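You operate a simulated robot arm through the tools that you are given. There is no shell and no other tool.

Carry out the task below with a simulated two-armed robot. There is one attempt and no reset: what you move stays moved.

JOB
Pick up the brine jug with one hand, pass it to the other hand and put it on the top of the filling bench. Set down upright: brine jug.

It is judged by the outcome, as a careful person would: the job done as asked, and still so three seconds after it is handed in. It fails if anything else is knocked over, pushed out of place, dropped, spilled or broken.

ROBOT AND FRAMES
Two 7-joint arms with two-finger grippers on one trunk, on a base that moves. Base frame: it is fixed to the floor where the robot stands at the start and does not move with it; the origin is under the middle of the robot, x ahead of it, y to its left, z up; the surface under the hand at the start is at about z = 850. Readings come in mm, degrees, newtons and seconds.
The left shoulder is at the start at [98, 175, 1025], the right one opposite. With the tool pointing down near the work surface each hand reaches from about 100 to 900 mm from the robot's upright axis, wherever it stands, measured 20 degrees to its own side. Places, roughly: top of the filling bench [700, 100, 800]. Payload 2.94 kg a hand.
The tool frame of a hand sits at the grasp point between the pads (the TCP): z along the fingers, y along the line on which they close. The tips reach 30 mm beyond it. The gripper opens to 138 mm; its body begins 109 mm behind the TCP.
Orientation is that of the tool frame in the base frame, as a unit quaternion [x, y, z, w]. With the fingers straight down and closing along the base's y, the tool's x points along the base's -x, its y along +y and its z along -z.

CONTROLS
- The arms move only by the tool servo_tool. It takes "left_rows", "right_rows" or both (then of equal length, played together; a hand with none holds still); each is a list of rows, each a list of 7 numbers: the shift along the tool's x, y, z in m, then the turn, a rotation vector about the tool's x, y, z in degrees, then the gripper command, from -1 (fully open) to 1 (shut), values between in proportion. In form: [[x, y, z, wx, wy, wz, fingers], ...]. A call has 1 to 20 rows; each row shifts and turns the commanded pose from where the row before left it, along the tool's axes as they then stand. Each row takes 0.2 s and may step no farther than 50 mm and 8.6 degrees from the row before; otherwise, or with a gripper value out of range, the whole call is refused. Where a pose cannot be reached the arm comes as near as it can. A force on the tool above 40 N (or 10 N above the force at the start of the call, whichever is more), or a blocked arm, ends the call early, and 0.2 s more pass. Each finger travels about 45 mm/s and halts on what it meets, pressing with about 42 N; the grip force reading is that of the motor and also rises with nothing between the fingers. The clock runs only during rows and for 0.2 s after the last one: add rows that do not move to give the fingers time. It gives the time, the measured TCP pose, the force on the tool (base axes), the opening and the grip force at its end, in the units of the frame above (readings bear some noise), with the torque about the TCP (base axes, N m) and any sound that the robot's microphone picked up.
- Cameras (640 x 400 px; columns grow to the right, rows downward): "scene" is now at [220, 0.1, 1497.3]; the picture's right is [-0.00, -1.00, 0.00], its down [-0.85, 0.00, -0.53] and it looks along [0.53, -0.00, -0.85] (base axes); focal length 243 px, centre (320, 200). "left" rides on the left gripper at [71, -19, -146] in its tool frame; the picture's right is [0.26, 0.96, 0.00], its down [-0.85, 0.23, -0.48] and it looks along [-0.46, 0.12, 0.88] (tool axes); focal length 280 px, centre (320, 200). "right" rides on the right gripper at [71, 19, -146] in its tool frame; the picture's right is [-0.26, 0.97, 0.00], its down [-0.85, -0.23, -0.48] and it looks along [-0.46, -0.12, 0.88] (tool axes); focal length 280 px, centre (320, 200). There is no depth. A picture from a camera that has moved, and an enlarged one, comes with that camera's place and axes in the base frame and with its lens. The place of the scene camera against the robot may be out by one fixed shift of up to 18 mm in any direction.
- camera(camera): a new picture of that camera. It takes no simulated time.
- raise_lower(by): moves the trunk up (or, below 0, down) by that many mm; the arms and the scene camera ride with it, the base frame stays. It gives what a move gives, with no picture.
- roll_base(legs): drives the robot by 1 to 6 legs, each [ahead, turn to the left] in mm and degrees, along the robot's own axes; the way and the turn of a leg run together, so that a leg with both is an arc; at most 1500 mm and 180 degrees a leg. The arms and the cameras ride along, it lands a little off, and it stops where it bumps. It gives what a move gives.
- turn_head(pan, tilt): turns the head with the scene camera to pan (to the left, within 120 degrees either way) and tilt (down, from -29 to 69), counted from straight ahead of the robot (the tilt from the chest, where the trunk bows). It gives what a move gives.
- zoom(camera, box): a new picture of the part [left, top, right, bottom] of that camera's present view, enlarged. It takes no simulated time.
- hand_in(): hands the job in; it is judged then, once.

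Nothing tells you exact positions but the pictures and the camera data. Unless the task says otherwise, let go and move clear before handing in.

The tools are called after "Call:" as name(argument=value, ...) on one line, values as JSON. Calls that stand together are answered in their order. servo_tool: Moves the arms, as the interface text tells. Its arguments: {"type":"object","properties":{"left_rows":{"type":"array","items":{"type":"array","items":{"type":"number"}}},"right_rows":{"type":"array","items":{"type":"array","items":{"type":"number"}}}},"required":[]} The other tools are called the same way: raise_lower (by) moves the trunk up or down; roll_base (legs) drives the base; turn_head (pan, tilt) turns the head that bears the scene camera; camera (camera) takes a picture; zoom (camera, box) takes an enlarged picture of a part of a camera's view; hand_in () hands the job in.

At the start:

```text
time_s: 0.0
left_ee_pos: [579.1, 375.0, 1171.8]
left_tool_rot: [0.0, 1.0, 0.0, 0.0]
left_ft_force: [-0.5, -0.7, 0.5]
left_ft_torque: [0.0, -0.01, -0.05]
left_finger_gap: 138.0
left_finger_force: 0.1
right_ee_pos: [576.8, -118.2, 1154.5]
right_tool_rot: [0.0, 1.0, 0.0, 0.0]
right_ft_force: [-0.3, -0.4, 0.4]
right_ft_torque: [0.01, -0.03, -0.02]
right_finger_gap: 138.1
right_finger_force: 0.1
trunk travel left (down, up): [-200.0, 534.0]
robot x, y, heading: [0.1, -2.4, 0.2]
head pan, tilt (commanded): [-0.1, 58.2]
```

scene: 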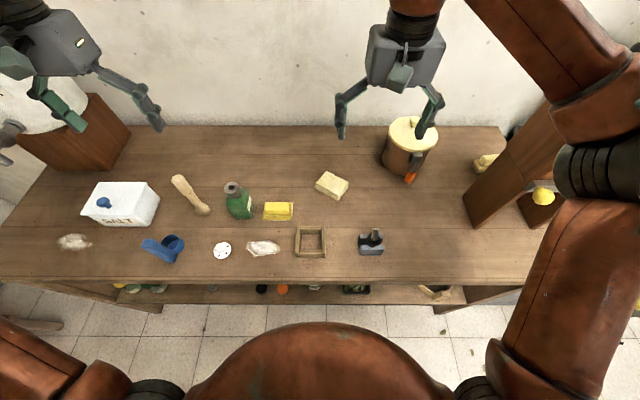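
right: 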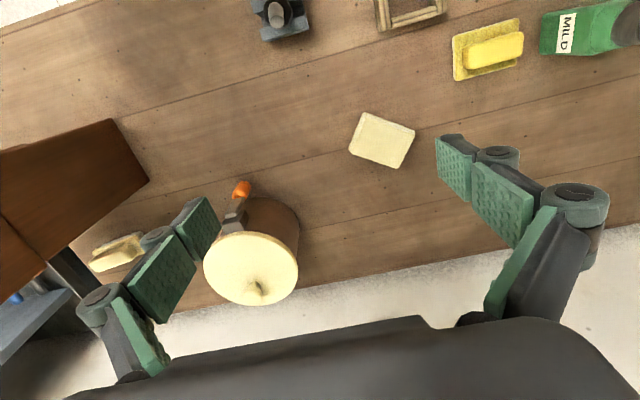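
left: 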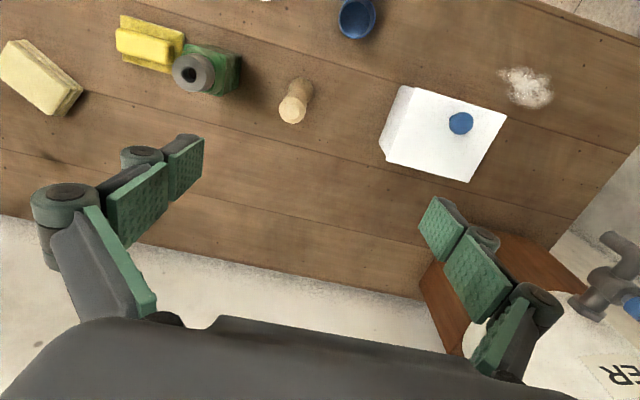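

I see a wooden bench ahead with a salt box, a green bottle, a lidded brown crock with an orange tap, and shelves to the right and below. I have not identified the brine jug yet, so I will take closer looks first.

Call:
zoom(camera="scene", box=[0, 100, 320, 300])

Call:
zoom(camera="scene", box=[320, 100, 640, 300])

Call:
turn_head(pan=-60, tilt=35)

Call:
camera(camera="scene")

Call:
turn_head(pan=60, tilt=35)

Call:
camera(camera="scene")

```text
2.00 times, centred on (160, 200) of scene
camera zoom: at [220.0, 0.1, 1497.3], right [0.0, -1.0, 0.0], down [-0.85, 0.0, -0.53], along [0.53, 0.0, -0.85], focal length 486 px, centre (640, 200)
```

zoom: 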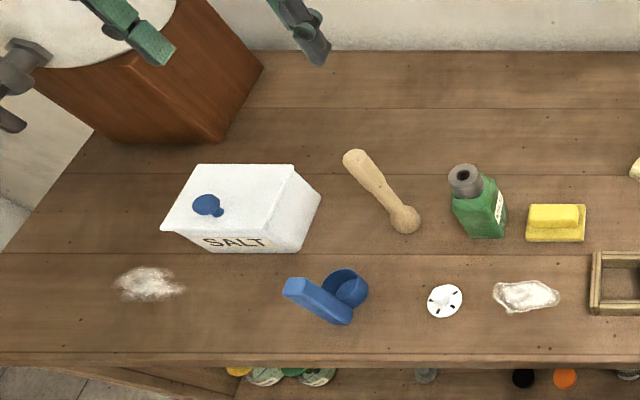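

```text
2.00 times, centred on (480, 200) of scene
camera zoom: at [220.0, 0.1, 1497.3], right [0.0, -1.0, 0.0], down [-0.85, 0.0, -0.53], along [0.53, 0.0, -0.85], focal length 486 px, centre (0, 200)
```

zoom: 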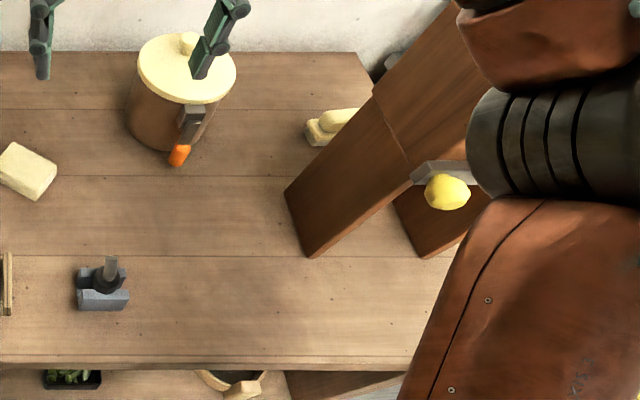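

```text
time_s: 1.3
left_ee_pos: [579.4, 375.5, 1171.9]
left_tool_rot: [0.0, 1.0, 0.0, 0.0]
left_ft_force: [-0.7, 0.3, -0.5]
left_ft_torque: [-0.04, -0.01, 0.01]
left_finger_gap: 138.1
left_finger_force: 0.1
right_ee_pos: [577.4, -117.9, 1153.9]
right_tool_rot: [0.0, 1.0, 0.0, -0.001]
right_ft_force: [-0.4, 0.4, 0.2]
right_ft_torque: [0.0, 0.0, 0.03]
right_finger_gap: 138.1
right_finger_force: 0.0
trunk travel left (down, up): [-200.0, 534.0]
robot x, y, heading: [-1.5, 1.0, -0.3]
head pan, tilt (commanded): [-60.0, 35.0]
```

```text
taken
camera scene: at [195.5, -76.0, 1529.5], right [-0.87, -0.5, 0.0], down [-0.29, 0.5, -0.82], along [0.41, -0.71, -0.57], focal length 243 px, centre (320, 200)
```

scene: 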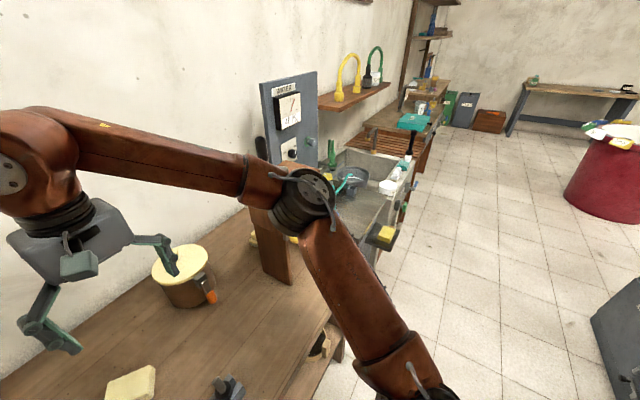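

```text
time_s: 3.3
left_ee_pos: [579.0, 375.6, 1173.4]
left_tool_rot: [0.001, 1.0, 0.0, 0.0]
left_ft_force: [0.4, 0.1, 0.7]
left_ft_torque: [-0.02, 0.01, -0.03]
left_finger_gap: 138.2
left_finger_force: 0.0
right_ee_pos: [577.4, -117.0, 1155.2]
right_tool_rot: [0.0, 1.0, 0.001, 0.0]
right_ft_force: [0.7, -0.3, -0.5]
right_ft_torque: [0.02, 0.0, 0.0]
right_finger_gap: 137.8
right_finger_force: 0.0
trunk travel left (down, up): [-200.0, 534.0]
robot x, y, heading: [-0.8, -0.2, 0.1]
head pan, tilt (commanded): [60.0, 35.0]
```

```text
taken
camera scene: at [195.4, 76.4, 1529.5], right [0.87, -0.5, 0.0], down [-0.29, -0.5, -0.82], along [0.41, 0.71, -0.57], focal length 243 px, centre (320, 200)
```

scene: 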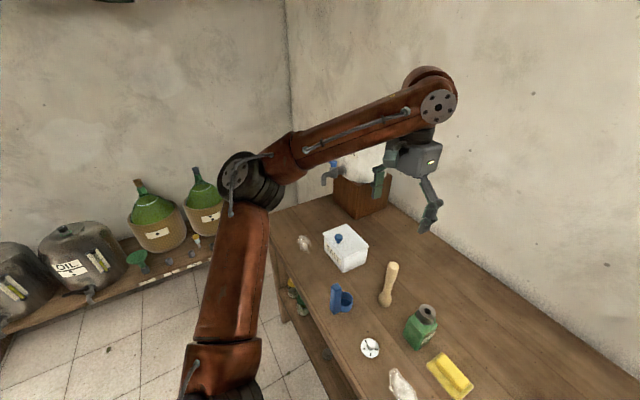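

The bench ahead is the filling bench, and there are other benches and containers to the right and left. I will look farther around for the brine jug.

Call:
zoom(camera="scene", box=[0, 150, 320, 350])

Call:
turn_head(pan=118, tilt=30)

Call:
camera(camera="scene")

Call:
turn_head(pan=-118, tilt=30)

Call:
camera(camera="scene")

Call:
turn_head(pan=-75, tilt=20)

Call:
camera(camera="scene")

Call:
zoom(camera="scene", box=[0, 100, 320, 300])

```text
2.00 times, centred on (160, 250) of scene
camera zoom: at [195.4, 76.4, 1529.5], right [0.87, -0.5, 0.0], down [-0.29, -0.5, -0.82], along [0.41, 0.71, -0.57], focal length 486 px, centre (640, 100)
```

zoom: 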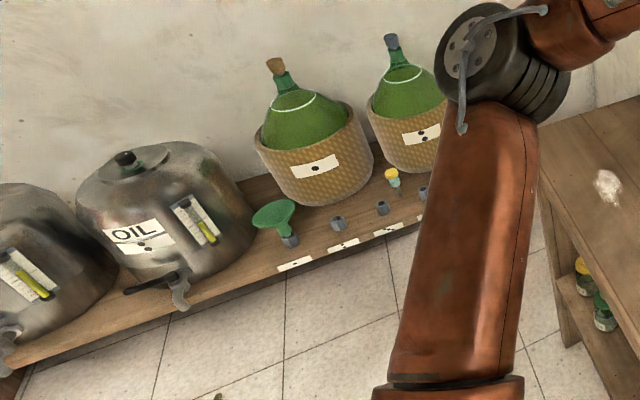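

```text
time_s: 4.6
left_ee_pos: [579.0, 376.1, 1171.6]
left_tool_rot: [0.0, 1.0, 0.0, 0.0]
left_ft_force: [1.0, -0.2, 0.5]
left_ft_torque: [-0.01, -0.01, 0.01]
left_finger_gap: 137.8
left_finger_force: 0.0
right_ee_pos: [577.0, -118.1, 1154.0]
right_tool_rot: [0.0, 1.0, -0.001, -0.001]
right_ft_force: [0.4, -0.1, 0.0]
right_ft_torque: [0.01, -0.01, 0.01]
right_finger_gap: 138.2
right_finger_force: 0.0
trunk travel left (down, up): [-200.0, 534.0]
robot x, y, heading: [0.2, -1.0, -0.1]
head pan, tilt (commanded): [118.0, 30.0]
```

```text
taken
camera scene: at [109.0, 80.1, 1537.3], right [0.88, 0.47, 0.0], down [0.23, -0.44, -0.87], along [-0.41, 0.76, -0.5], focal length 243 px, centre (320, 200)
```

scene: 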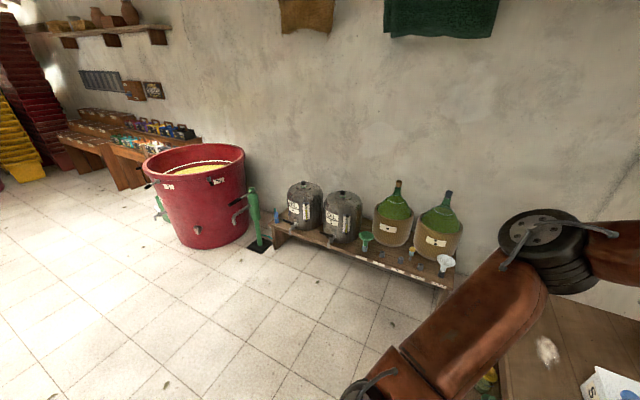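

```text
time_s: 7.9
left_ee_pos: [579.1, 375.5, 1171.1]
left_tool_rot: [0.0, 1.0, 0.0, 0.0]
left_ft_force: [-0.7, 0.3, 0.0]
left_ft_torque: [-0.04, 0.0, 0.01]
left_finger_gap: 138.0
left_finger_force: 0.1
right_ee_pos: [577.3, -117.0, 1153.9]
right_tool_rot: [-0.001, 1.0, 0.0, -0.001]
right_ft_force: [0.4, -0.7, 0.3]
right_ft_torque: [-0.01, -0.02, 0.01]
right_finger_gap: 137.7
right_finger_force: 0.1
trunk travel left (down, up): [-200.0, 534.0]
robot x, y, heading: [-1.8, -3.2, -0.2]
head pan, tilt (commanded): [-118.0, 30.0]
```

```text
taken
camera scene: at [108.9, -79.7, 1537.4], right [-0.88, 0.47, 0.0], down [0.23, 0.44, -0.87], along [-0.41, -0.76, -0.5], focal length 243 px, centre (320, 200)
```

scene: 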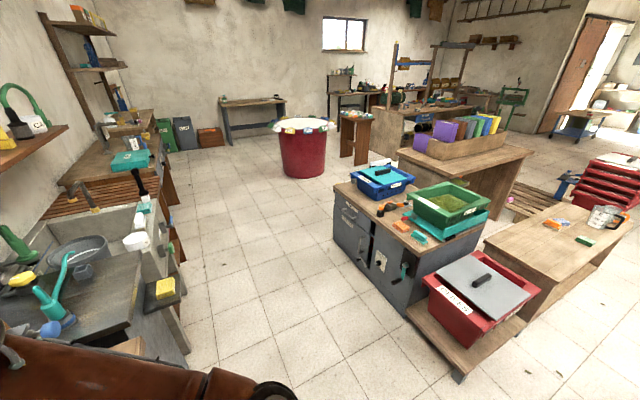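

```text
time_s: 9.0
left_ee_pos: [579.2, 376.9, 1171.3]
left_tool_rot: [0.001, 1.0, 0.0, -0.001]
left_ft_force: [-0.2, -0.1, -0.4]
left_ft_torque: [0.03, 0.02, 0.03]
left_finger_gap: 138.1
left_finger_force: 0.1
right_ee_pos: [576.6, -116.9, 1154.5]
right_tool_rot: [-0.001, 1.0, 0.0, -0.001]
right_ft_force: [-0.7, 0.3, -0.2]
right_ft_torque: [-0.02, -0.01, 0.0]
right_finger_gap: 138.3
right_finger_force: 0.1
trunk travel left (down, up): [-200.0, 534.0]
robot x, y, heading: [0.3, 0.2, -0.2]
head pan, tilt (commanded): [-75.0, 20.0]
```

```text
taken
camera scene: at [175.4, -89.8, 1553.4], right [-0.97, -0.26, 0.0], down [-0.09, 0.33, -0.94], along [0.24, -0.91, -0.34], focal length 243 px, centre (320, 200)
```

scene: 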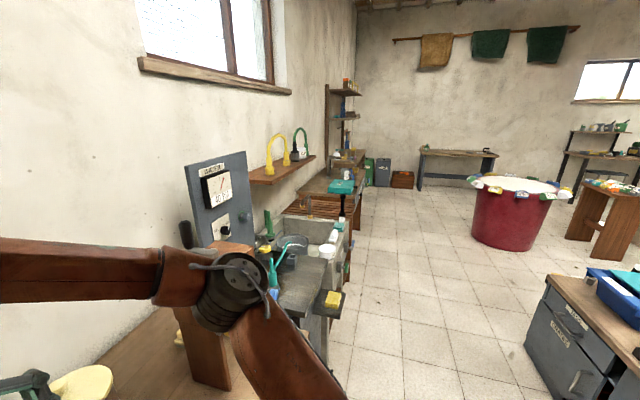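

```text
2.00 times, centred on (160, 200) of scene
camera zoom: at [175.4, -89.8, 1553.4], right [-0.97, -0.26, 0.0], down [-0.09, 0.33, -0.94], along [0.24, -0.91, -0.34], focal length 486 px, centre (640, 200)
```

zoom: 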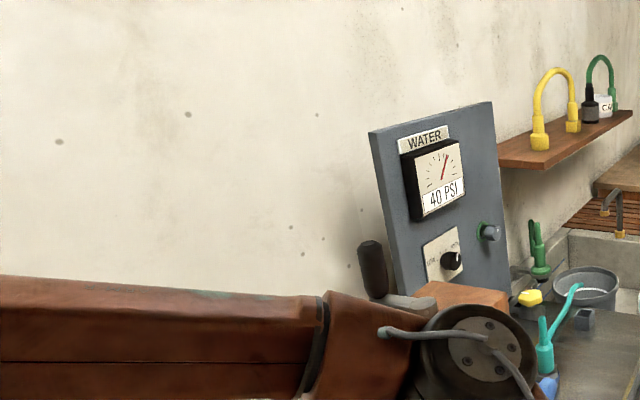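

The room is large. The filling bench has a lower shelf I can only partly see, so I will look at the bench again and then back up a little to see under it.

Call:
turn_head(pan=0, tilt=45)

Call:
roll_base(legs=[[-500, 0]])

Call:
camera(camera="scene")

Call:
zoom(camera="scene", box=[160, 100, 480, 300])

```text
time_s: 10.5
left_ee_pos: [579.1, 376.3, 1170.7]
left_tool_rot: [0.0, 1.0, 0.0, 0.001]
left_ft_force: [0.6, -0.1, -0.6]
left_ft_torque: [0.01, 0.0, -0.01]
left_finger_gap: 138.2
left_finger_force: 0.1
right_ee_pos: [578.0, -116.9, 1154.1]
right_tool_rot: [0.0, 1.0, 0.0, -0.001]
right_ft_force: [0.5, 0.3, -0.5]
right_ft_torque: [0.03, 0.03, -0.03]
right_finger_gap: 138.1
right_finger_force: 0.1
trunk travel left (down, up): [-200.0, 534.0]
robot x, y, heading: [0.7, -1.1, 0.0]
head pan, tilt (commanded): [0.0, 45.0]
```

```text
time_s: 12.1
left_ee_pos: [374.5, 380.2, 1181.6]
left_tool_rot: [-0.003, 1.0, 0.002, 0.017]
left_ft_force: [0.1, -0.4, -0.5]
left_ft_torque: [0.04, 0.1, 0.02]
left_finger_gap: 137.9
left_finger_force: 0.1
right_ee_pos: [379.1, -118.4, 1165.9]
right_tool_rot: [0.001, 1.0, 0.001, 0.016]
right_ft_force: [1.4, -0.3, -1.4]
right_ft_torque: [-0.03, 0.13, 0.0]
right_finger_gap: 137.6
right_finger_force: 0.0
trunk travel left (down, up): [-200.0, 534.0]
robot x, y, heading: [-170.9, 0.6, 0.1]
head pan, tilt (commanded): [0.0, 45.0]
stopped in leg 1: the robot was blocked; the commanded pose is now the measured one
```

```text
taken
camera scene: at [102.4, 1.0, 1510.8], right [0.01, -1.0, 0.0], down [-0.72, 0.0, -0.69], along [0.69, 0.0, -0.72], focal length 243 px, centre (320, 200)
```

scene: 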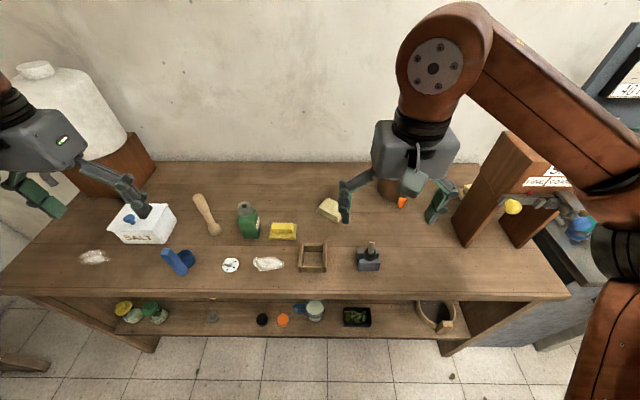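

```text
2.00 times, centred on (320, 200) of scene
camera zoom: at [102.4, 1.0, 1510.8], right [0.01, -1.0, 0.0], down [-0.72, 0.0, -0.69], along [0.69, 0.0, -0.72], focal length 486 px, centre (320, 200)
```

zoom: 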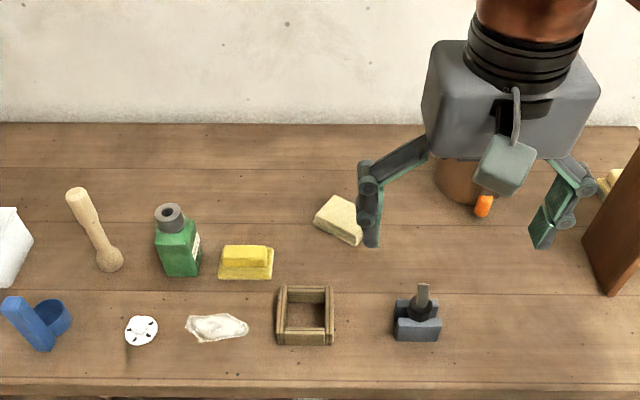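

The robot bumped something behind after 170 mm, so I will ease forward a little and look at what is behind me.

Call:
roll_base(legs=[[70, 0]])

Call:
turn_head(pan=120, tilt=60)

Call:
camera(camera="scene")

Call:
turn_head(pan=-120, tilt=60)

Call:
camera(camera="scene")

```text
time_s: 13.1
left_ee_pos: [282.0, 354.9, 1226.6]
left_tool_rot: [0.0, 0.988, -0.058, 0.144]
left_ft_force: [1.8, 0.1, -0.3]
left_ft_torque: [-0.09, 0.22, -0.1]
left_finger_gap: 138.3
left_finger_force: 0.0
right_ee_pos: [264.9, -128.5, 1210.7]
right_tool_rot: [0.002, 0.995, -0.005, 0.097]
right_ft_force: [1.9, -0.1, -0.7]
right_ft_torque: [-0.09, 0.26, 0.02]
right_finger_gap: 137.8
right_finger_force: 0.0
trunk travel left (down, up): [-200.0, 534.0]
robot x, y, heading: [-114.6, 1.1, 0.4]
head pan, tilt (commanded): [0.0, 45.0]
stopped in leg 1: the robot was blocked; the commanded pose is now the measured one
```

```text
time_s: 15.1
left_ee_pos: [287.0, 362.0, 1227.0]
left_tool_rot: [-0.001, 0.99, -0.045, 0.132]
left_ft_force: [1.5, 1.2, 0.2]
left_ft_torque: [-0.04, 0.21, -0.08]
left_finger_gap: 138.1
left_finger_force: 0.0
right_ee_pos: [274.8, -125.3, 1209.8]
right_tool_rot: [0.002, 0.996, -0.004, 0.093]
right_ft_force: [1.3, -0.1, 0.4]
right_ft_torque: [-0.03, 0.21, 0.03]
right_finger_gap: 137.8
right_finger_force: 0.1
trunk travel left (down, up): [-200.0, 534.0]
robot x, y, heading: [-115.1, 1.3, 0.5]
head pan, tilt (commanded): [120.0, 60.0]
```

```text
taken
camera scene: at [18.9, 59.5, 1495.2], right [0.86, 0.51, -0.01], down [0.43, -0.75, -0.5], along [-0.26, 0.43, -0.86], focal length 243 px, centre (320, 200)
```

scene: 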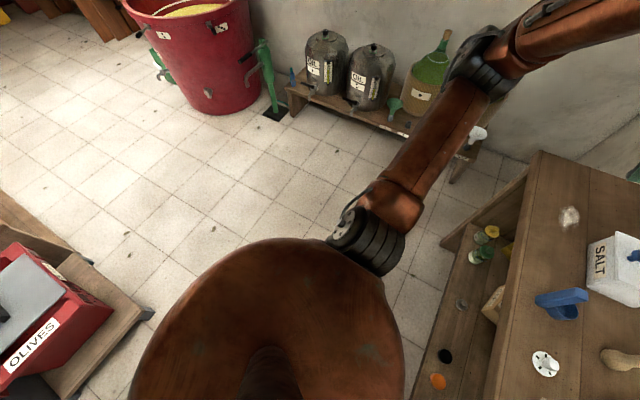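

```text
time_s: 18.5
left_ee_pos: [303.4, 364.9, 1222.9]
left_tool_rot: [-0.002, 0.993, -0.034, 0.116]
left_ft_force: [0.7, 0.5, 0.0]
left_ft_torque: [-0.01, -0.04, 0.0]
left_finger_gap: 138.1
left_finger_force: 0.0
right_ee_pos: [293.3, -122.8, 1205.8]
right_tool_rot: [0.001, 0.996, -0.003, 0.084]
right_ft_force: [0.7, 0.0, 0.2]
right_ft_torque: [0.0, -0.05, 0.04]
right_finger_gap: 138.2
right_finger_force: 0.0
trunk travel left (down, up): [-200.0, 534.0]
robot x, y, heading: [-107.5, 1.7, 0.5]
head pan, tilt (commanded): [-120.0, 60.0]
```

```text
taken
camera scene: at [7.9, -56.6, 1495.3], right [-0.87, 0.49, 0.0], down [0.43, 0.75, -0.5], along [-0.25, -0.44, -0.87], focal length 243 px, centre (320, 200)
```

scene: 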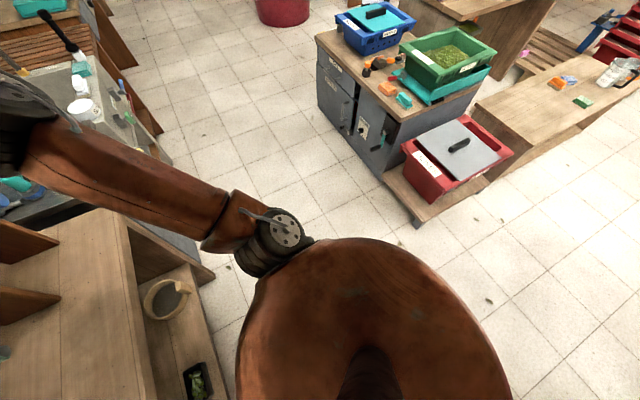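

Nothing obvious is visible directly behind, but the arms have shifted relative to the body. I will hold still for a moment to read the settled state before moving further.

Call:
servo_tool(left_rows=[[0, 0, 0, 0, 0, 0, -1], [0, 0, 0, 0, 0, 0, -1], [0, 0, 0, 0, 0, 0, -1], [0, 0, 0, 0, 0, 0, -1], [0, 0, 0, 0, 0, 0, -1]], right_rows=[[0, 0, 0, 0, 0, 0, -1], [0, 0, 0, 0, 0, 0, -1], [0, 0, 0, 0, 0, 0, -1], [0, 0, 0, 0, 0, 0, -1], [0, 0, 0, 0, 0, 0, -1]])

Call:
turn_head(pan=0, tilt=45)

Call:
camera(camera="scene")

Call:
zoom(camera="scene", box=[80, 260, 320, 400])

Call:
zoom(camera="scene", box=[280, 260, 520, 400])

```text
time_s: 19.7
left_ee_pos: [302.1, 364.7, 1221.5]
left_tool_rot: [-0.002, 0.993, -0.035, 0.116]
left_ft_force: [0.3, 0.3, 0.2]
left_ft_torque: [0.0, -0.02, -0.01]
left_finger_gap: 137.9
left_finger_force: 0.2
right_ee_pos: [292.7, -124.3, 1206.8]
right_tool_rot: [0.002, 0.997, -0.002, 0.083]
right_ft_force: [-0.3, 0.2, 0.6]
right_ft_torque: [-0.04, 0.0, -0.03]
right_finger_gap: 138.1
right_finger_force: 0.1
trunk travel left (down, up): [-200.0, 534.0]
robot x, y, heading: [-110.4, 0.8, 0.4]
head pan, tilt (commanded): [-120.0, 60.0]
```

```text
time_s: 21.7
left_ee_pos: [302.2, 365.2, 1222.1]
left_tool_rot: [-0.002, 0.993, -0.033, 0.117]
left_ft_force: [-0.2, 0.1, 0.0]
left_ft_torque: [0.02, -0.01, 0.0]
left_finger_gap: 137.9
left_finger_force: 0.0
right_ee_pos: [292.4, -125.0, 1205.1]
right_tool_rot: [0.001, 0.997, -0.003, 0.083]
right_ft_force: [0.1, -0.2, -0.2]
right_ft_torque: [-0.01, 0.0, -0.02]
right_finger_gap: 137.7
right_finger_force: 0.1
trunk travel left (down, up): [-200.0, 534.0]
robot x, y, heading: [-110.8, 1.4, 0.4]
head pan, tilt (commanded): [0.0, 45.0]
```

```text
taken
camera scene: at [122.2, 2.0, 1514.7], right [0.01, -1.0, 0.0], down [-0.71, -0.01, -0.71], along [0.71, 0.0, -0.71], focal length 243 px, centre (320, 200)
```

scene: 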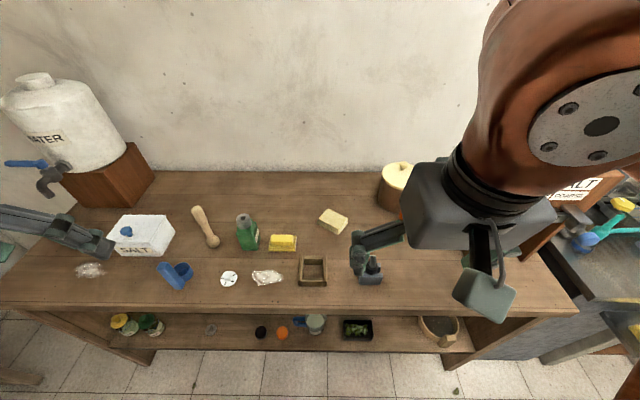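

```text
2.67 times, centred on (200, 330) of scene
camera zoom: at [122.2, 2.0, 1514.7], right [0.01, -1.0, 0.0], down [-0.71, -0.01, -0.71], along [0.71, 0.0, -0.71], focal length 647 px, centre (640, -147)
```

zoom: 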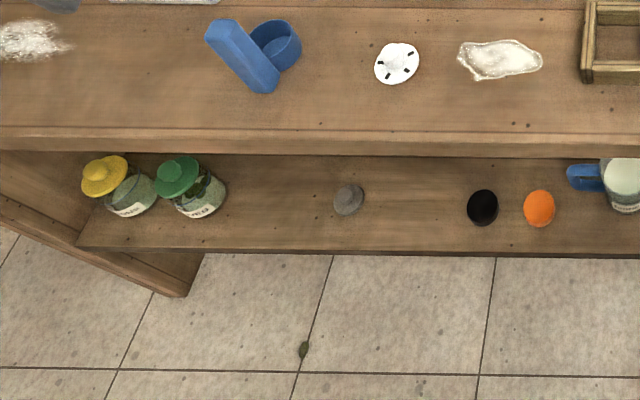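

```text
2.67 times, centred on (400, 330) of scene
camera zoom: at [122.2, 2.0, 1514.7], right [0.01, -1.0, 0.0], down [-0.71, -0.01, -0.71], along [0.71, 0.0, -0.71], focal length 647 px, centre (107, -147)
```

zoom: 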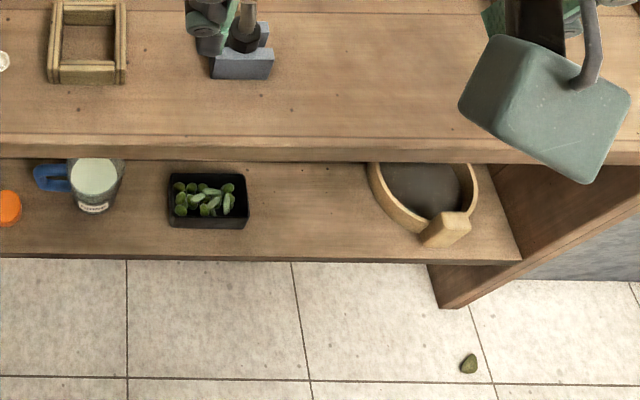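

A jug with a blue handle stands on the lower shelf near the front edge, which is the likely brine jug. I will look at it closer with zoom and test a small backward drive.

Call:
zoom(camera="scene", box=[280, 295, 350, 340])

Call:
roll_base(legs=[[-50, 0]])

```text
8.89 times, centred on (315, 318) of scene
camera zoom: at [122.2, 2.0, 1514.7], right [0.01, -1.0, 0.0], down [-0.71, -0.01, -0.71], along [0.71, 0.0, -0.71], focal length 2158 px, centre (364, -844)
```

zoom: 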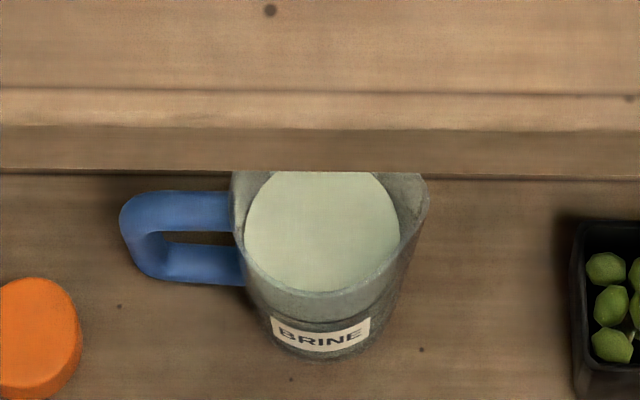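

```text
time_s: 22.6
left_ee_pos: [261.8, 362.2, 1220.3]
left_tool_rot: [-0.002, 0.993, -0.037, 0.115]
left_ft_force: [0.3, -0.4, 0.2]
left_ft_torque: [0.02, 0.02, 0.03]
left_finger_gap: 137.9
left_finger_force: 0.1
right_ee_pos: [251.8, -125.4, 1203.6]
right_tool_rot: [0.002, 0.997, -0.003, 0.079]
right_ft_force: [0.6, 0.6, -0.4]
right_ft_torque: [0.02, 0.04, -0.03]
right_finger_gap: 137.8
right_finger_force: 0.2
trunk travel left (down, up): [-200.0, 534.0]
robot x, y, heading: [-159.9, 0.7, 0.4]
head pan, tilt (commanded): [0.0, 45.0]
```

The jug is labelled BRINE: it is full, with the blue handle toward +y and the spout toward -y. Small drives work, so I will back up in short legs.

Call:
roll_base(legs=[[-60, 0]])

Call:
roll_base(legs=[[-60, 0]])

Call:
camera(camera="scene")

```text
time_s: 23.6
left_ee_pos: [191.1, 360.0, 1224.5]
left_tool_rot: [-0.001, 0.992, -0.041, 0.122]
left_ft_force: [0.3, 0.9, 0.2]
left_ft_torque: [0.02, 0.04, -0.02]
left_finger_gap: 137.6
left_finger_force: 0.0
right_ee_pos: [177.8, -124.1, 1207.1]
right_tool_rot: [0.002, 0.996, -0.003, 0.085]
right_ft_force: [0.7, 0.4, -1.0]
right_ft_torque: [0.02, 0.06, 0.02]
right_finger_gap: 137.9
right_finger_force: 0.0
trunk travel left (down, up): [-200.0, 534.0]
robot x, y, heading: [-224.0, 0.7, 0.5]
head pan, tilt (commanded): [0.0, 45.0]
```

```text
time_s: 24.6
left_ee_pos: [120.6, 358.8, 1227.4]
left_tool_rot: [0.0, 0.991, -0.041, 0.126]
left_ft_force: [-1.0, 0.6, 0.0]
left_ft_torque: [-0.01, -0.1, 0.01]
left_finger_gap: 137.7
left_finger_force: 0.1
right_ee_pos: [108.4, -126.4, 1210.4]
right_tool_rot: [0.004, 0.996, -0.003, 0.089]
right_ft_force: [-2.1, 0.1, -0.6]
right_ft_torque: [0.0, -0.11, -0.02]
right_finger_gap: 138.3
right_finger_force: 0.1
trunk travel left (down, up): [-200.0, 534.0]
robot x, y, heading: [-278.7, -0.3, 0.2]
head pan, tilt (commanded): [0.0, 45.0]
```

```text
taken
camera scene: at [-51.2, 0.5, 1515.2], right [0.01, -1.0, 0.0], down [-0.71, 0.0, -0.71], along [0.71, 0.0, -0.71], focal length 243 px, centre (320, 200)
```

scene: 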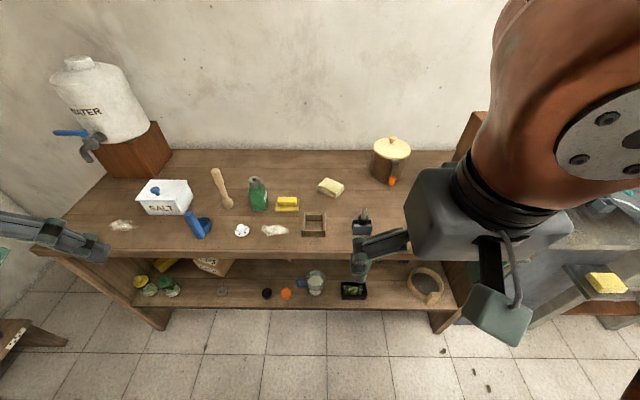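

Backing up works now. I will zoom on the jug from here to triangulate its position, and look at the shelf and the free spots on the bench top.

Call:
zoom(camera="scene", box=[275, 260, 355, 310])

Call:
zoom(camera="scene", box=[200, 140, 440, 290])

Call:
turn_head(pan=0, tilt=58)

Call:
camera(camera="scene")

```text
8.00 times, centred on (315, 285) of scene
camera zoom: at [-51.2, 0.5, 1515.2], right [0.01, -1.0, 0.0], down [-0.71, 0.0, -0.71], along [0.71, 0.0, -0.71], focal length 1942 px, centre (360, -480)
```

zoom: 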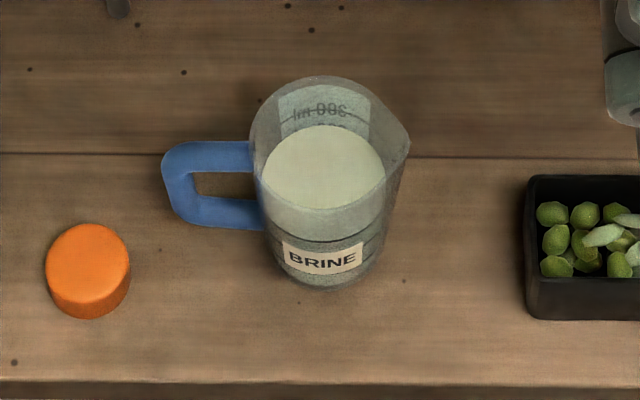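

```text
2.67 times, centred on (320, 215) of scene
camera zoom: at [-51.2, 0.5, 1515.2], right [0.01, -1.0, 0.0], down [-0.71, 0.0, -0.71], along [0.71, 0.0, -0.71], focal length 647 px, centre (320, 160)
```

zoom: 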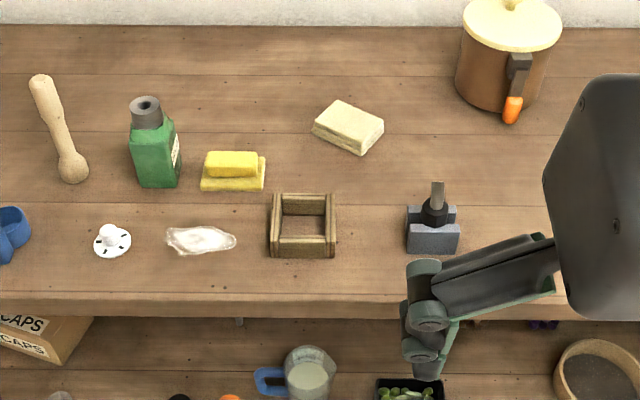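

```text
time_s: 25.3
left_ee_pos: [122.4, 357.2, 1226.5]
left_tool_rot: [0.0, 0.991, -0.041, 0.126]
left_ft_force: [0.2, 0.5, 0.5]
left_ft_torque: [-0.01, -0.01, 0.0]
left_finger_gap: 138.0
left_finger_force: 0.1
right_ee_pos: [108.9, -127.0, 1209.9]
right_tool_rot: [0.004, 0.996, -0.003, 0.088]
right_ft_force: [-0.5, 0.7, -0.9]
right_ft_torque: [-0.01, 0.06, 0.02]
right_finger_gap: 138.1
right_finger_force: 0.0
trunk travel left (down, up): [-200.0, 534.0]
robot x, y, heading: [-278.1, 2.9, 0.3]
head pan, tilt (commanded): [0.0, 58.0]
```

```text
taken
camera scene: at [-60.7, 0.4, 1497.6], right [0.01, -1.0, 0.0], down [-0.85, 0.0, -0.53], along [0.53, 0.0, -0.85], focal length 243 px, centre (320, 200)
```

scene: 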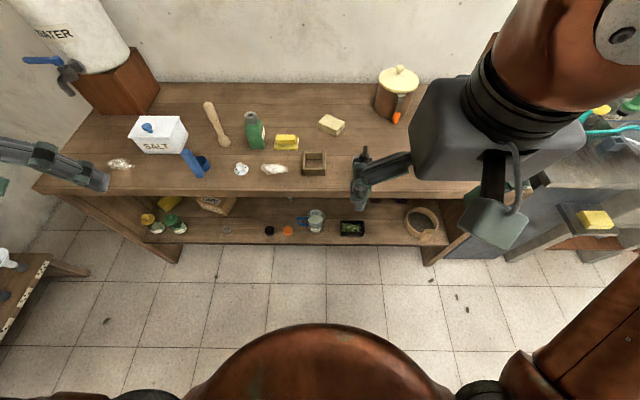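

The jug is a clear tapered measuring jug, about 82 mm wide at the top, 63 mm at the base and 128 mm tall. It stands at roughly (480, 24) on the shelf at z ≈ 350, handle toward +y, with an olive tray to its right. I plan to pick it with the right hand, hand it to the left above the floor, and place it with the left. First I lower the trunk.

Call:
raise_lower(by=-100)

Call:
raise_lower(by=-100)

Call:
turn_head(pan=0, tilt=45)

Call:
camera(camera="scene")

Call:
zoom(camera="scene", box=[240, 220, 400, 320])

```text
time_s: 26.7
left_ee_pos: [188.3, 358.9, 1084.6]
left_tool_rot: [-0.002, 0.997, -0.042, 0.064]
left_ft_force: [-0.1, 0.3, 0.1]
left_ft_torque: [-0.03, 0.0, 0.01]
left_finger_gap: 137.9
left_finger_force: 0.1
right_ee_pos: [107.7, -126.7, 1111.3]
right_tool_rot: [0.003, 0.996, -0.003, 0.089]
right_ft_force: [-0.9, -0.2, -0.4]
right_ft_torque: [0.02, -0.04, -0.01]
right_finger_gap: 138.1
right_finger_force: 0.0
trunk travel left (down, up): [-100.0, 634.0]
robot x, y, heading: [-284.0, -0.9, 0.3]
head pan, tilt (commanded): [0.0, 58.0]
```

```text
time_s: 28.0
left_ee_pos: [262.2, 359.1, 929.7]
left_tool_rot: [-0.006, 0.999, -0.044, -0.012]
left_ft_force: [-1.1, -0.1, 0.1]
left_ft_torque: [0.05, -0.04, 0.0]
left_finger_gap: 137.7
left_finger_force: 0.0
right_ee_pos: [115.5, -126.4, 1009.8]
right_tool_rot: [0.004, 0.996, -0.002, 0.086]
right_ft_force: [-0.3, 0.3, 0.7]
right_ft_torque: [0.0, -0.03, -0.01]
right_finger_gap: 137.9
right_finger_force: 0.2
trunk travel left (down, up): [0.0, 734.0]
robot x, y, heading: [-283.0, -1.6, 0.3]
head pan, tilt (commanded): [0.0, 58.0]
```

```text
time_s: 28.7
left_ee_pos: [258.8, 359.8, 929.3]
left_tool_rot: [-0.005, 0.999, -0.042, -0.013]
left_ft_force: [0.2, 0.3, -0.5]
left_ft_torque: [-0.04, 0.03, 0.01]
left_finger_gap: 137.9
left_finger_force: 0.1
right_ee_pos: [112.8, -126.5, 1007.9]
right_tool_rot: [0.004, 0.996, -0.003, 0.087]
right_ft_force: [-0.5, 0.1, 0.3]
right_ft_torque: [-0.03, 0.04, 0.03]
right_finger_gap: 138.0
right_finger_force: 0.2
trunk travel left (down, up): [0.0, 734.0]
robot x, y, heading: [-281.1, -1.3, 0.3]
head pan, tilt (commanded): [0.0, 45.0]
```

```text
taken
camera scene: at [158.0, 1.6, 1278.3], right [0.01, -1.0, 0.0], down [-0.71, 0.0, -0.7], along [0.7, 0.0, -0.71], focal length 243 px, centre (320, 200)
```

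scene: 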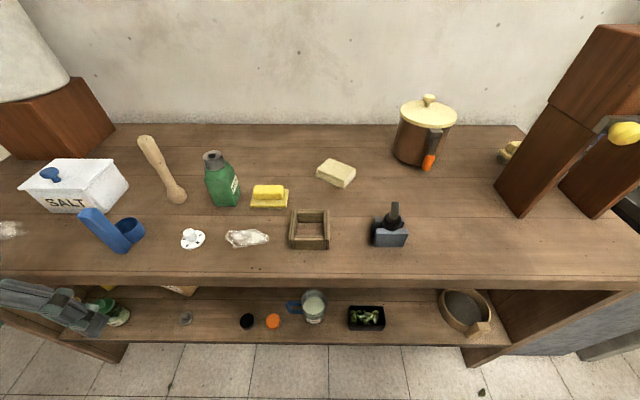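

```text
4.00 times, centred on (320, 270) of scene
camera zoom: at [158.0, 1.6, 1278.3], right [0.01, -1.0, 0.0], down [-0.71, 0.0, -0.7], along [0.7, 0.0, -0.71], focal length 971 px, centre (320, -80)
```

zoom: 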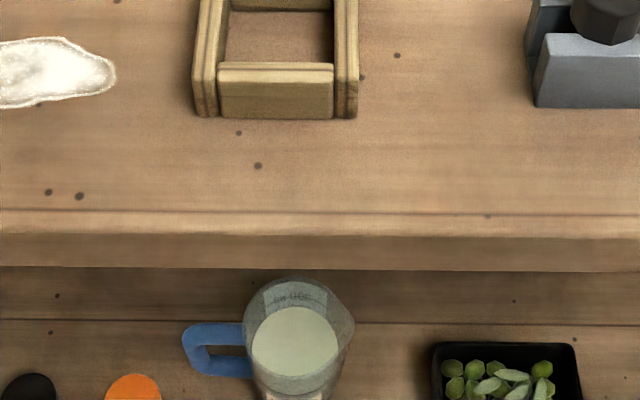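

Lowering the trunk also carries the chest about 200 mm forward, so the shoulders are now near x ≈ 30. I will back up about 100 mm in short legs for working room, then check the wrist views.

Call:
roll_base(legs=[[-50, 0]])

Call:
roll_base(legs=[[-50, 0]])

Call:
servo_tool(right_rows=[[0, 0, 0, 0, 0, 0, -1], [0, 0, 0, 0, 0, 0, -1], [0, 0, 0, 0, 0, 0, -1]], left_rows=[[0, 0, 0, 0, 0, 0, -1], [0, 0, 0, 0, 0, 0, -1], [0, 0, 0, 0, 0, 0, -1]])

Call:
camera(camera="scene")

Call:
camera(camera="right")

Call:
camera(camera="left")

```text
time_s: 29.7
left_ee_pos: [187.8, 354.5, 938.2]
left_tool_rot: [-0.006, 0.999, -0.054, 0.009]
left_ft_force: [1.2, 0.4, -1.3]
left_ft_torque: [-0.06, 0.26, -0.04]
left_finger_gap: 138.0
left_finger_force: 0.0
right_ee_pos: [34.7, -127.7, 1013.5]
right_tool_rot: [0.003, 0.995, -0.005, 0.101]
right_ft_force: [1.0, 0.4, 0.8]
right_ft_torque: [-0.03, 0.17, 0.02]
right_finger_gap: 138.0
right_finger_force: 0.0
trunk travel left (down, up): [0.0, 734.0]
robot x, y, heading: [-333.9, -2.9, 0.4]
head pan, tilt (commanded): [0.0, 45.0]
```

```text
time_s: 30.6
left_ee_pos: [136.0, 350.7, 940.3]
left_tool_rot: [-0.006, 0.998, -0.061, 0.013]
left_ft_force: [-0.5, -0.2, 0.6]
left_ft_torque: [0.04, -0.05, 0.01]
left_finger_gap: 137.9
left_finger_force: 0.0
right_ee_pos: [-16.8, -129.2, 1016.5]
right_tool_rot: [0.004, 0.995, -0.004, 0.102]
right_ft_force: [-0.9, -0.7, 0.4]
right_ft_torque: [0.04, -0.09, -0.01]
right_finger_gap: 138.0
right_finger_force: 0.0
trunk travel left (down, up): [0.0, 734.0]
robot x, y, heading: [-382.1, -2.3, 0.3]
head pan, tilt (commanded): [0.0, 45.0]
```

```text
time_s: 31.4
left_ee_pos: [118.1, 347.5, 948.7]
left_tool_rot: [-0.005, 0.998, -0.061, 0.025]
left_ft_force: [1.1, -0.4, -1.0]
left_ft_torque: [-0.02, 0.14, -0.01]
left_finger_gap: 138.2
left_finger_force: 0.1
right_ee_pos: [-40.5, -129.1, 1019.5]
right_tool_rot: [0.005, 0.993, -0.004, 0.114]
right_ft_force: [2.2, -0.4, -0.5]
right_ft_torque: [-0.01, 0.17, 0.0]
right_finger_gap: 138.0
right_finger_force: 0.1
trunk travel left (down, up): [0.0, 734.0]
robot x, y, heading: [-386.5, -3.2, 0.3]
head pan, tilt (commanded): [0.0, 45.0]
```

```text
taken
camera scene: at [55.7, 0.4, 1278.4], right [0.0, -1.0, 0.0], down [-0.71, 0.0, -0.71], along [0.71, 0.0, -0.71], focal length 243 px, centre (320, 200)
```

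scene: 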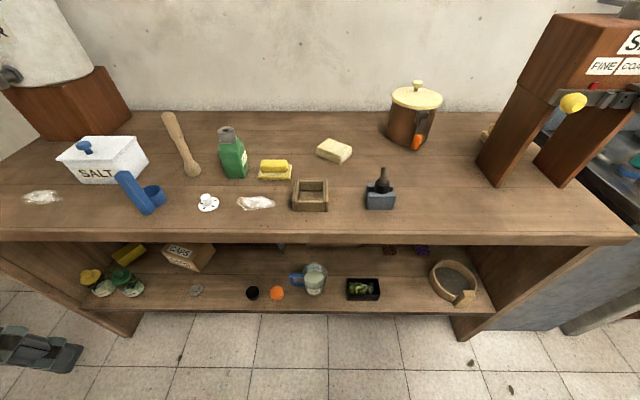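

```text
taken
camera right: at [-143.5, -108.7, 1146.0], right [0.26, 0.96, 0.05], down [0.72, -0.23, 0.66], along [0.64, -0.14, -0.75], focal length 280 px, centre (320, 200)
```

right: 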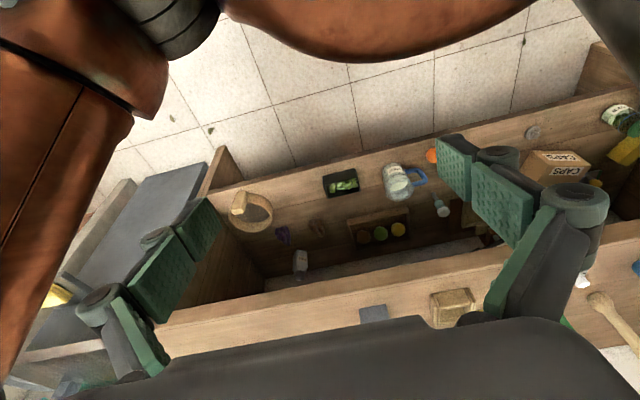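

```text
taken
camera left: at [39.1, 346.8, 1091.7], right [-0.27, 0.95, -0.13], down [0.82, 0.3, 0.48], along [0.5, 0.02, -0.86], focal length 280 px, centre (320, 200)
```

left: 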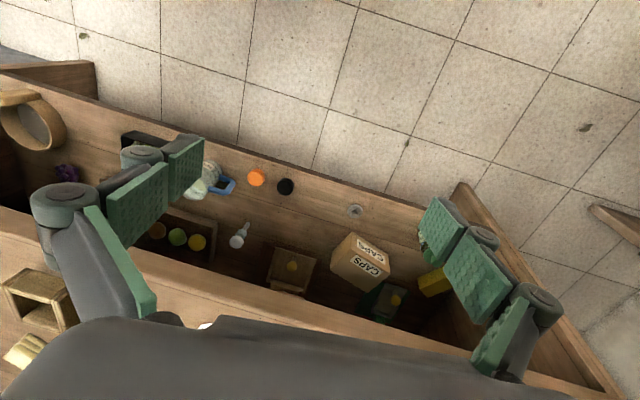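

The arms sway a little with each drive and then settle. The wrist view shows the shelf interior well, so I will zoom on it to see what stands behind the jug.

Call:
servo_tool(right_rows=[[0, 0, 0, 0, 0, 0, -1], [0, 0, 0, 0, 0, 0, -1], [0, 0, 0, 0, 0, 0, -1], [0, 0, 0, 0, 0, 0, -1], [0, 0, 0, 0, 0, 0, -1]])

Call:
zoom(camera="right", box=[300, 130, 460, 230])

Call:
zoom(camera="scene", box=[240, 220, 400, 320])

Call:
zoom(camera="left", box=[140, 130, 300, 230])

```text
time_s: 32.6
left_ee_pos: [116.8, 348.6, 948.3]
left_tool_rot: [-0.006, 0.998, -0.063, 0.025]
left_ft_force: [-0.8, -0.4, -0.3]
left_ft_torque: [-0.01, 0.05, 0.0]
left_finger_gap: 138.0
left_finger_force: 0.0
right_ee_pos: [-40.7, -129.1, 1019.8]
right_tool_rot: [0.004, 0.994, -0.003, 0.113]
right_ft_force: [0.8, 0.5, -0.7]
right_ft_torque: [-0.04, 0.02, -0.02]
right_finger_gap: 138.1
right_finger_force: 0.2
trunk travel left (down, up): [0.0, 734.0]
robot x, y, heading: [-380.6, -0.0, 0.5]
head pan, tilt (commanded): [0.0, 45.0]
```

```text
4.00 times, centred on (380, 180) of right
camera zoom: at [-143.4, -108.3, 1146.0], right [0.26, 0.96, 0.05], down [0.72, -0.23, 0.66], along [0.64, -0.13, -0.75], focal length 1122 px, centre (80, 280)
```

zoom: 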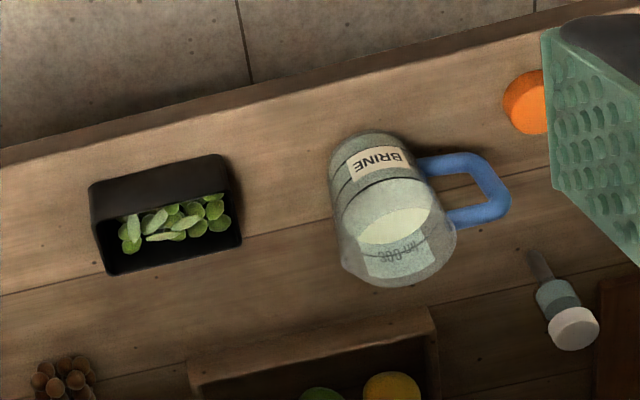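

```text
4.00 times, centred on (320, 270) of scene
camera zoom: at [55.0, 0.9, 1278.7], right [0.01, -1.0, 0.0], down [-0.71, 0.0, -0.71], along [0.71, 0.0, -0.71], focal length 971 px, centre (320, -80)
```

zoom: 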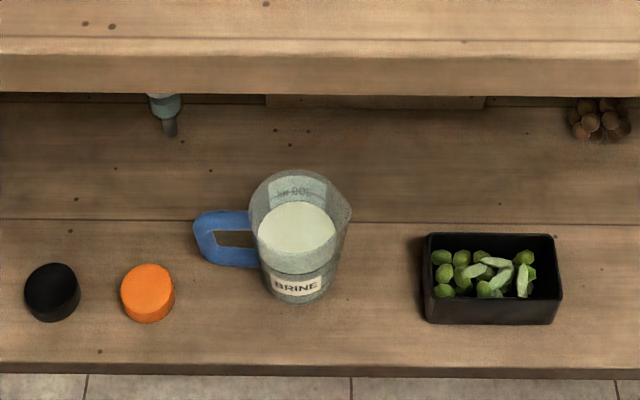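

```text
4.00 times, centred on (220, 180) of left
camera zoom: at [38.6, 347.4, 1091.8], right [-0.27, 0.95, -0.14], down [0.82, 0.3, 0.49], along [0.5, 0.02, -0.86], focal length 1122 px, centre (720, 280)
```

zoom: 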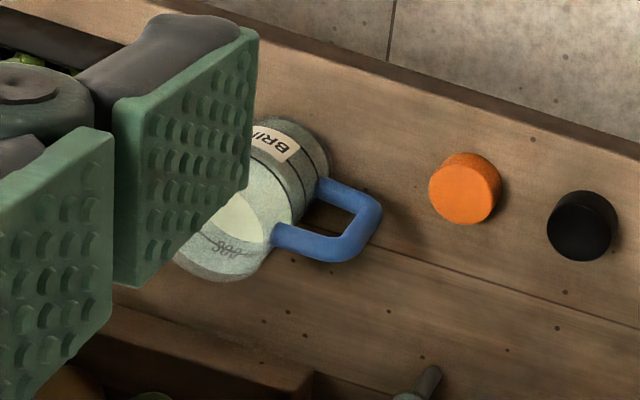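

The jug axis is about (482, 21), with its base on the shelf at z ≈ 353 and free space behind it. The handle points straight along +y, and the olive tray occupies y ≈ -100 to -230. I now bring the right hand forward and down, staying in front of the bench edge at x ≈ 375.

Call:
servo_tool(right_rows=[[-0.0185, -0.0087, 0.0278, 0, 0, 0, -1], [-0.0185, -0.0087, 0.0278, 0, 0, 0, -1], [-0.0185, -0.0087, 0.0278, 0, 0, 0, -1], [-0.0185, -0.0087, 0.0278, 0, 0, 0, -1], [-0.0185, -0.0087, 0.0278, 0, 0, 0, -1], [-0.0185, -0.0087, 0.0278, 0, 0, 0, -1], [-0.0185, -0.0087, 0.0278, 0, 0, 0, -1], [0, 0, 0, 0, 0, 0, -1], [0, 0, 0, 0, 0, 0, -1]])

Call:
camera(camera="scene")

```text
time_s: 34.6
left_ee_pos: [120.0, 347.2, 949.1]
left_tool_rot: [-0.005, 0.997, -0.066, 0.025]
left_ft_force: [0.3, -0.5, -0.3]
left_ft_torque: [0.0, -0.03, 0.01]
left_finger_gap: 138.2
left_finger_force: 0.0
right_ee_pos: [132.1, -192.3, 859.1]
right_tool_rot: [0.004, 0.994, -0.003, 0.113]
right_ft_force: [0.7, -0.7, 0.0]
right_ft_torque: [0.0, 0.0, 0.03]
right_finger_gap: 137.9
right_finger_force: 0.0
trunk travel left (down, up): [0.0, 734.0]
robot x, y, heading: [-387.1, -3.0, 0.3]
head pan, tilt (commanded): [0.0, 45.0]
```

```text
taken
camera scene: at [66.6, 0.9, 1276.4], right [0.01, -1.0, 0.0], down [-0.71, 0.0, -0.7], along [0.7, 0.0, -0.71], focal length 243 px, centre (320, 200)
```

scene: 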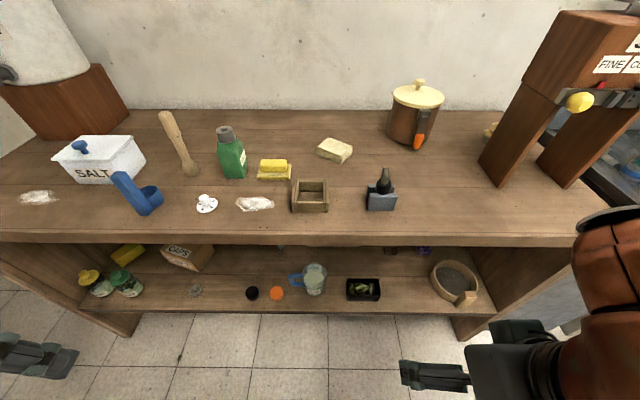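

The move tracked as commanded. I continue to the spot in front of the bench and then begin turning the hand toward the jug.

Call:
servo_tool(right_rows=[[-0.0185, -0.0087, 0.0278, 0, 0, 0, -1], [-0.0185, -0.0087, 0.0278, 0, 0, 0, -1], [-0.0185, -0.0087, 0.0278, 0, 0, 0, -1], [-0.0185, -0.0087, 0.0278, 0, 0, 0, -1], [-0.0185, -0.0087, 0.0278, 0, 0, 0, -1], [-0.0185, -0.0087, 0.0278, 0, 0, 0, -1], [0, 0, 0, 0, 0, 0, -1], [0, 0, 0, 0, 0, 0, -1]])

Call:
servo_tool(right_rows=[[0, 0, 0, -1.9, 0, -8.1, -1], [0, 0, 0, -1.9, 0, -8.1, -1], [0, 0, 0, -1.9, 0, -8.1, -1], [0, 0, 0, -1.9, 0, -8.1, -1], [0, 0, 0, 0, 0, 0, -1], [0, 0, 0, 0, 0, 0, -1]])

Call:
camera(camera="scene")

Call:
camera(camera="right")

```text
time_s: 36.4
left_ee_pos: [132.5, 341.2, 943.5]
left_tool_rot: [-0.007, 0.996, -0.079, 0.028]
left_ft_force: [-1.0, 0.1, 0.4]
left_ft_torque: [0.05, -0.14, 0.02]
left_finger_gap: 138.0
left_finger_force: 0.1
right_ee_pos: [286.9, -247.7, 717.1]
right_tool_rot: [0.004, 0.994, -0.007, 0.107]
right_ft_force: [-0.2, -1.0, 0.0]
right_ft_torque: [-0.01, -0.09, 0.0]
right_finger_gap: 138.0
right_finger_force: 0.0
trunk travel left (down, up): [0.0, 734.0]
robot x, y, heading: [-379.7, 0.2, 0.2]
head pan, tilt (commanded): [0.0, 45.0]
```

```text
time_s: 36.8
left_ee_pos: [97.3, 329.0, 935.2]
left_tool_rot: [-0.031, 0.994, -0.106, 0.019]
left_ft_force: [-0.3, 0.9, -1.5]
left_ft_torque: [-0.1, -0.04, 0.03]
left_finger_gap: 138.1
left_finger_force: 0.1
right_ee_pos: [244.1, -251.3, 742.8]
right_tool_rot: [-0.054, 0.989, -0.007, 0.134]
right_ft_force: [-1.1, 0.2, -0.7]
right_ft_torque: [-0.04, -0.03, -0.02]
right_finger_gap: 137.9
right_finger_force: 0.0
trunk travel left (down, up): [0.0, 734.0]
robot x, y, heading: [-381.3, -0.6, 0.5]
head pan, tilt (commanded): [0.0, 45.0]
stopped in row 2 (right hand): the arm was blocked; the commanded pose is now the measured one
```

```text
taken
camera scene: at [162.1, 2.7, 1251.3], right [0.01, -1.0, 0.0], down [-0.77, 0.0, -0.64], along [0.64, 0.0, -0.77], focal length 243 px, centre (320, 200)
```

scene: 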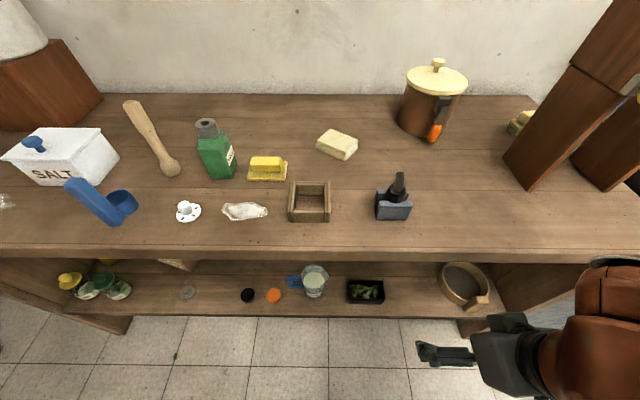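

```text
taken
camera right: at [134.0, -239.9, 863.6], right [0.15, 0.99, 0.04], down [0.71, -0.14, 0.69], along [0.69, -0.08, -0.72], focal length 280 px, centre (320, 200)
```

right: 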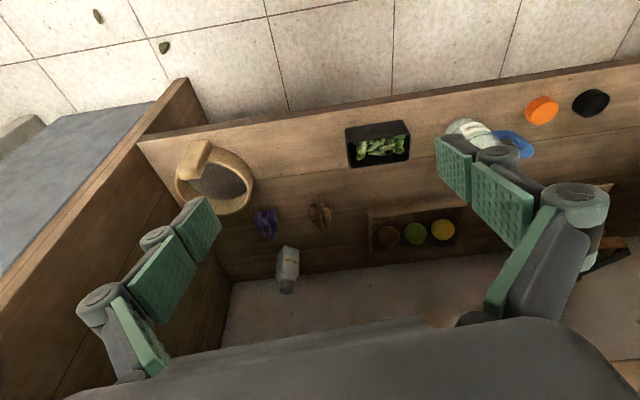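

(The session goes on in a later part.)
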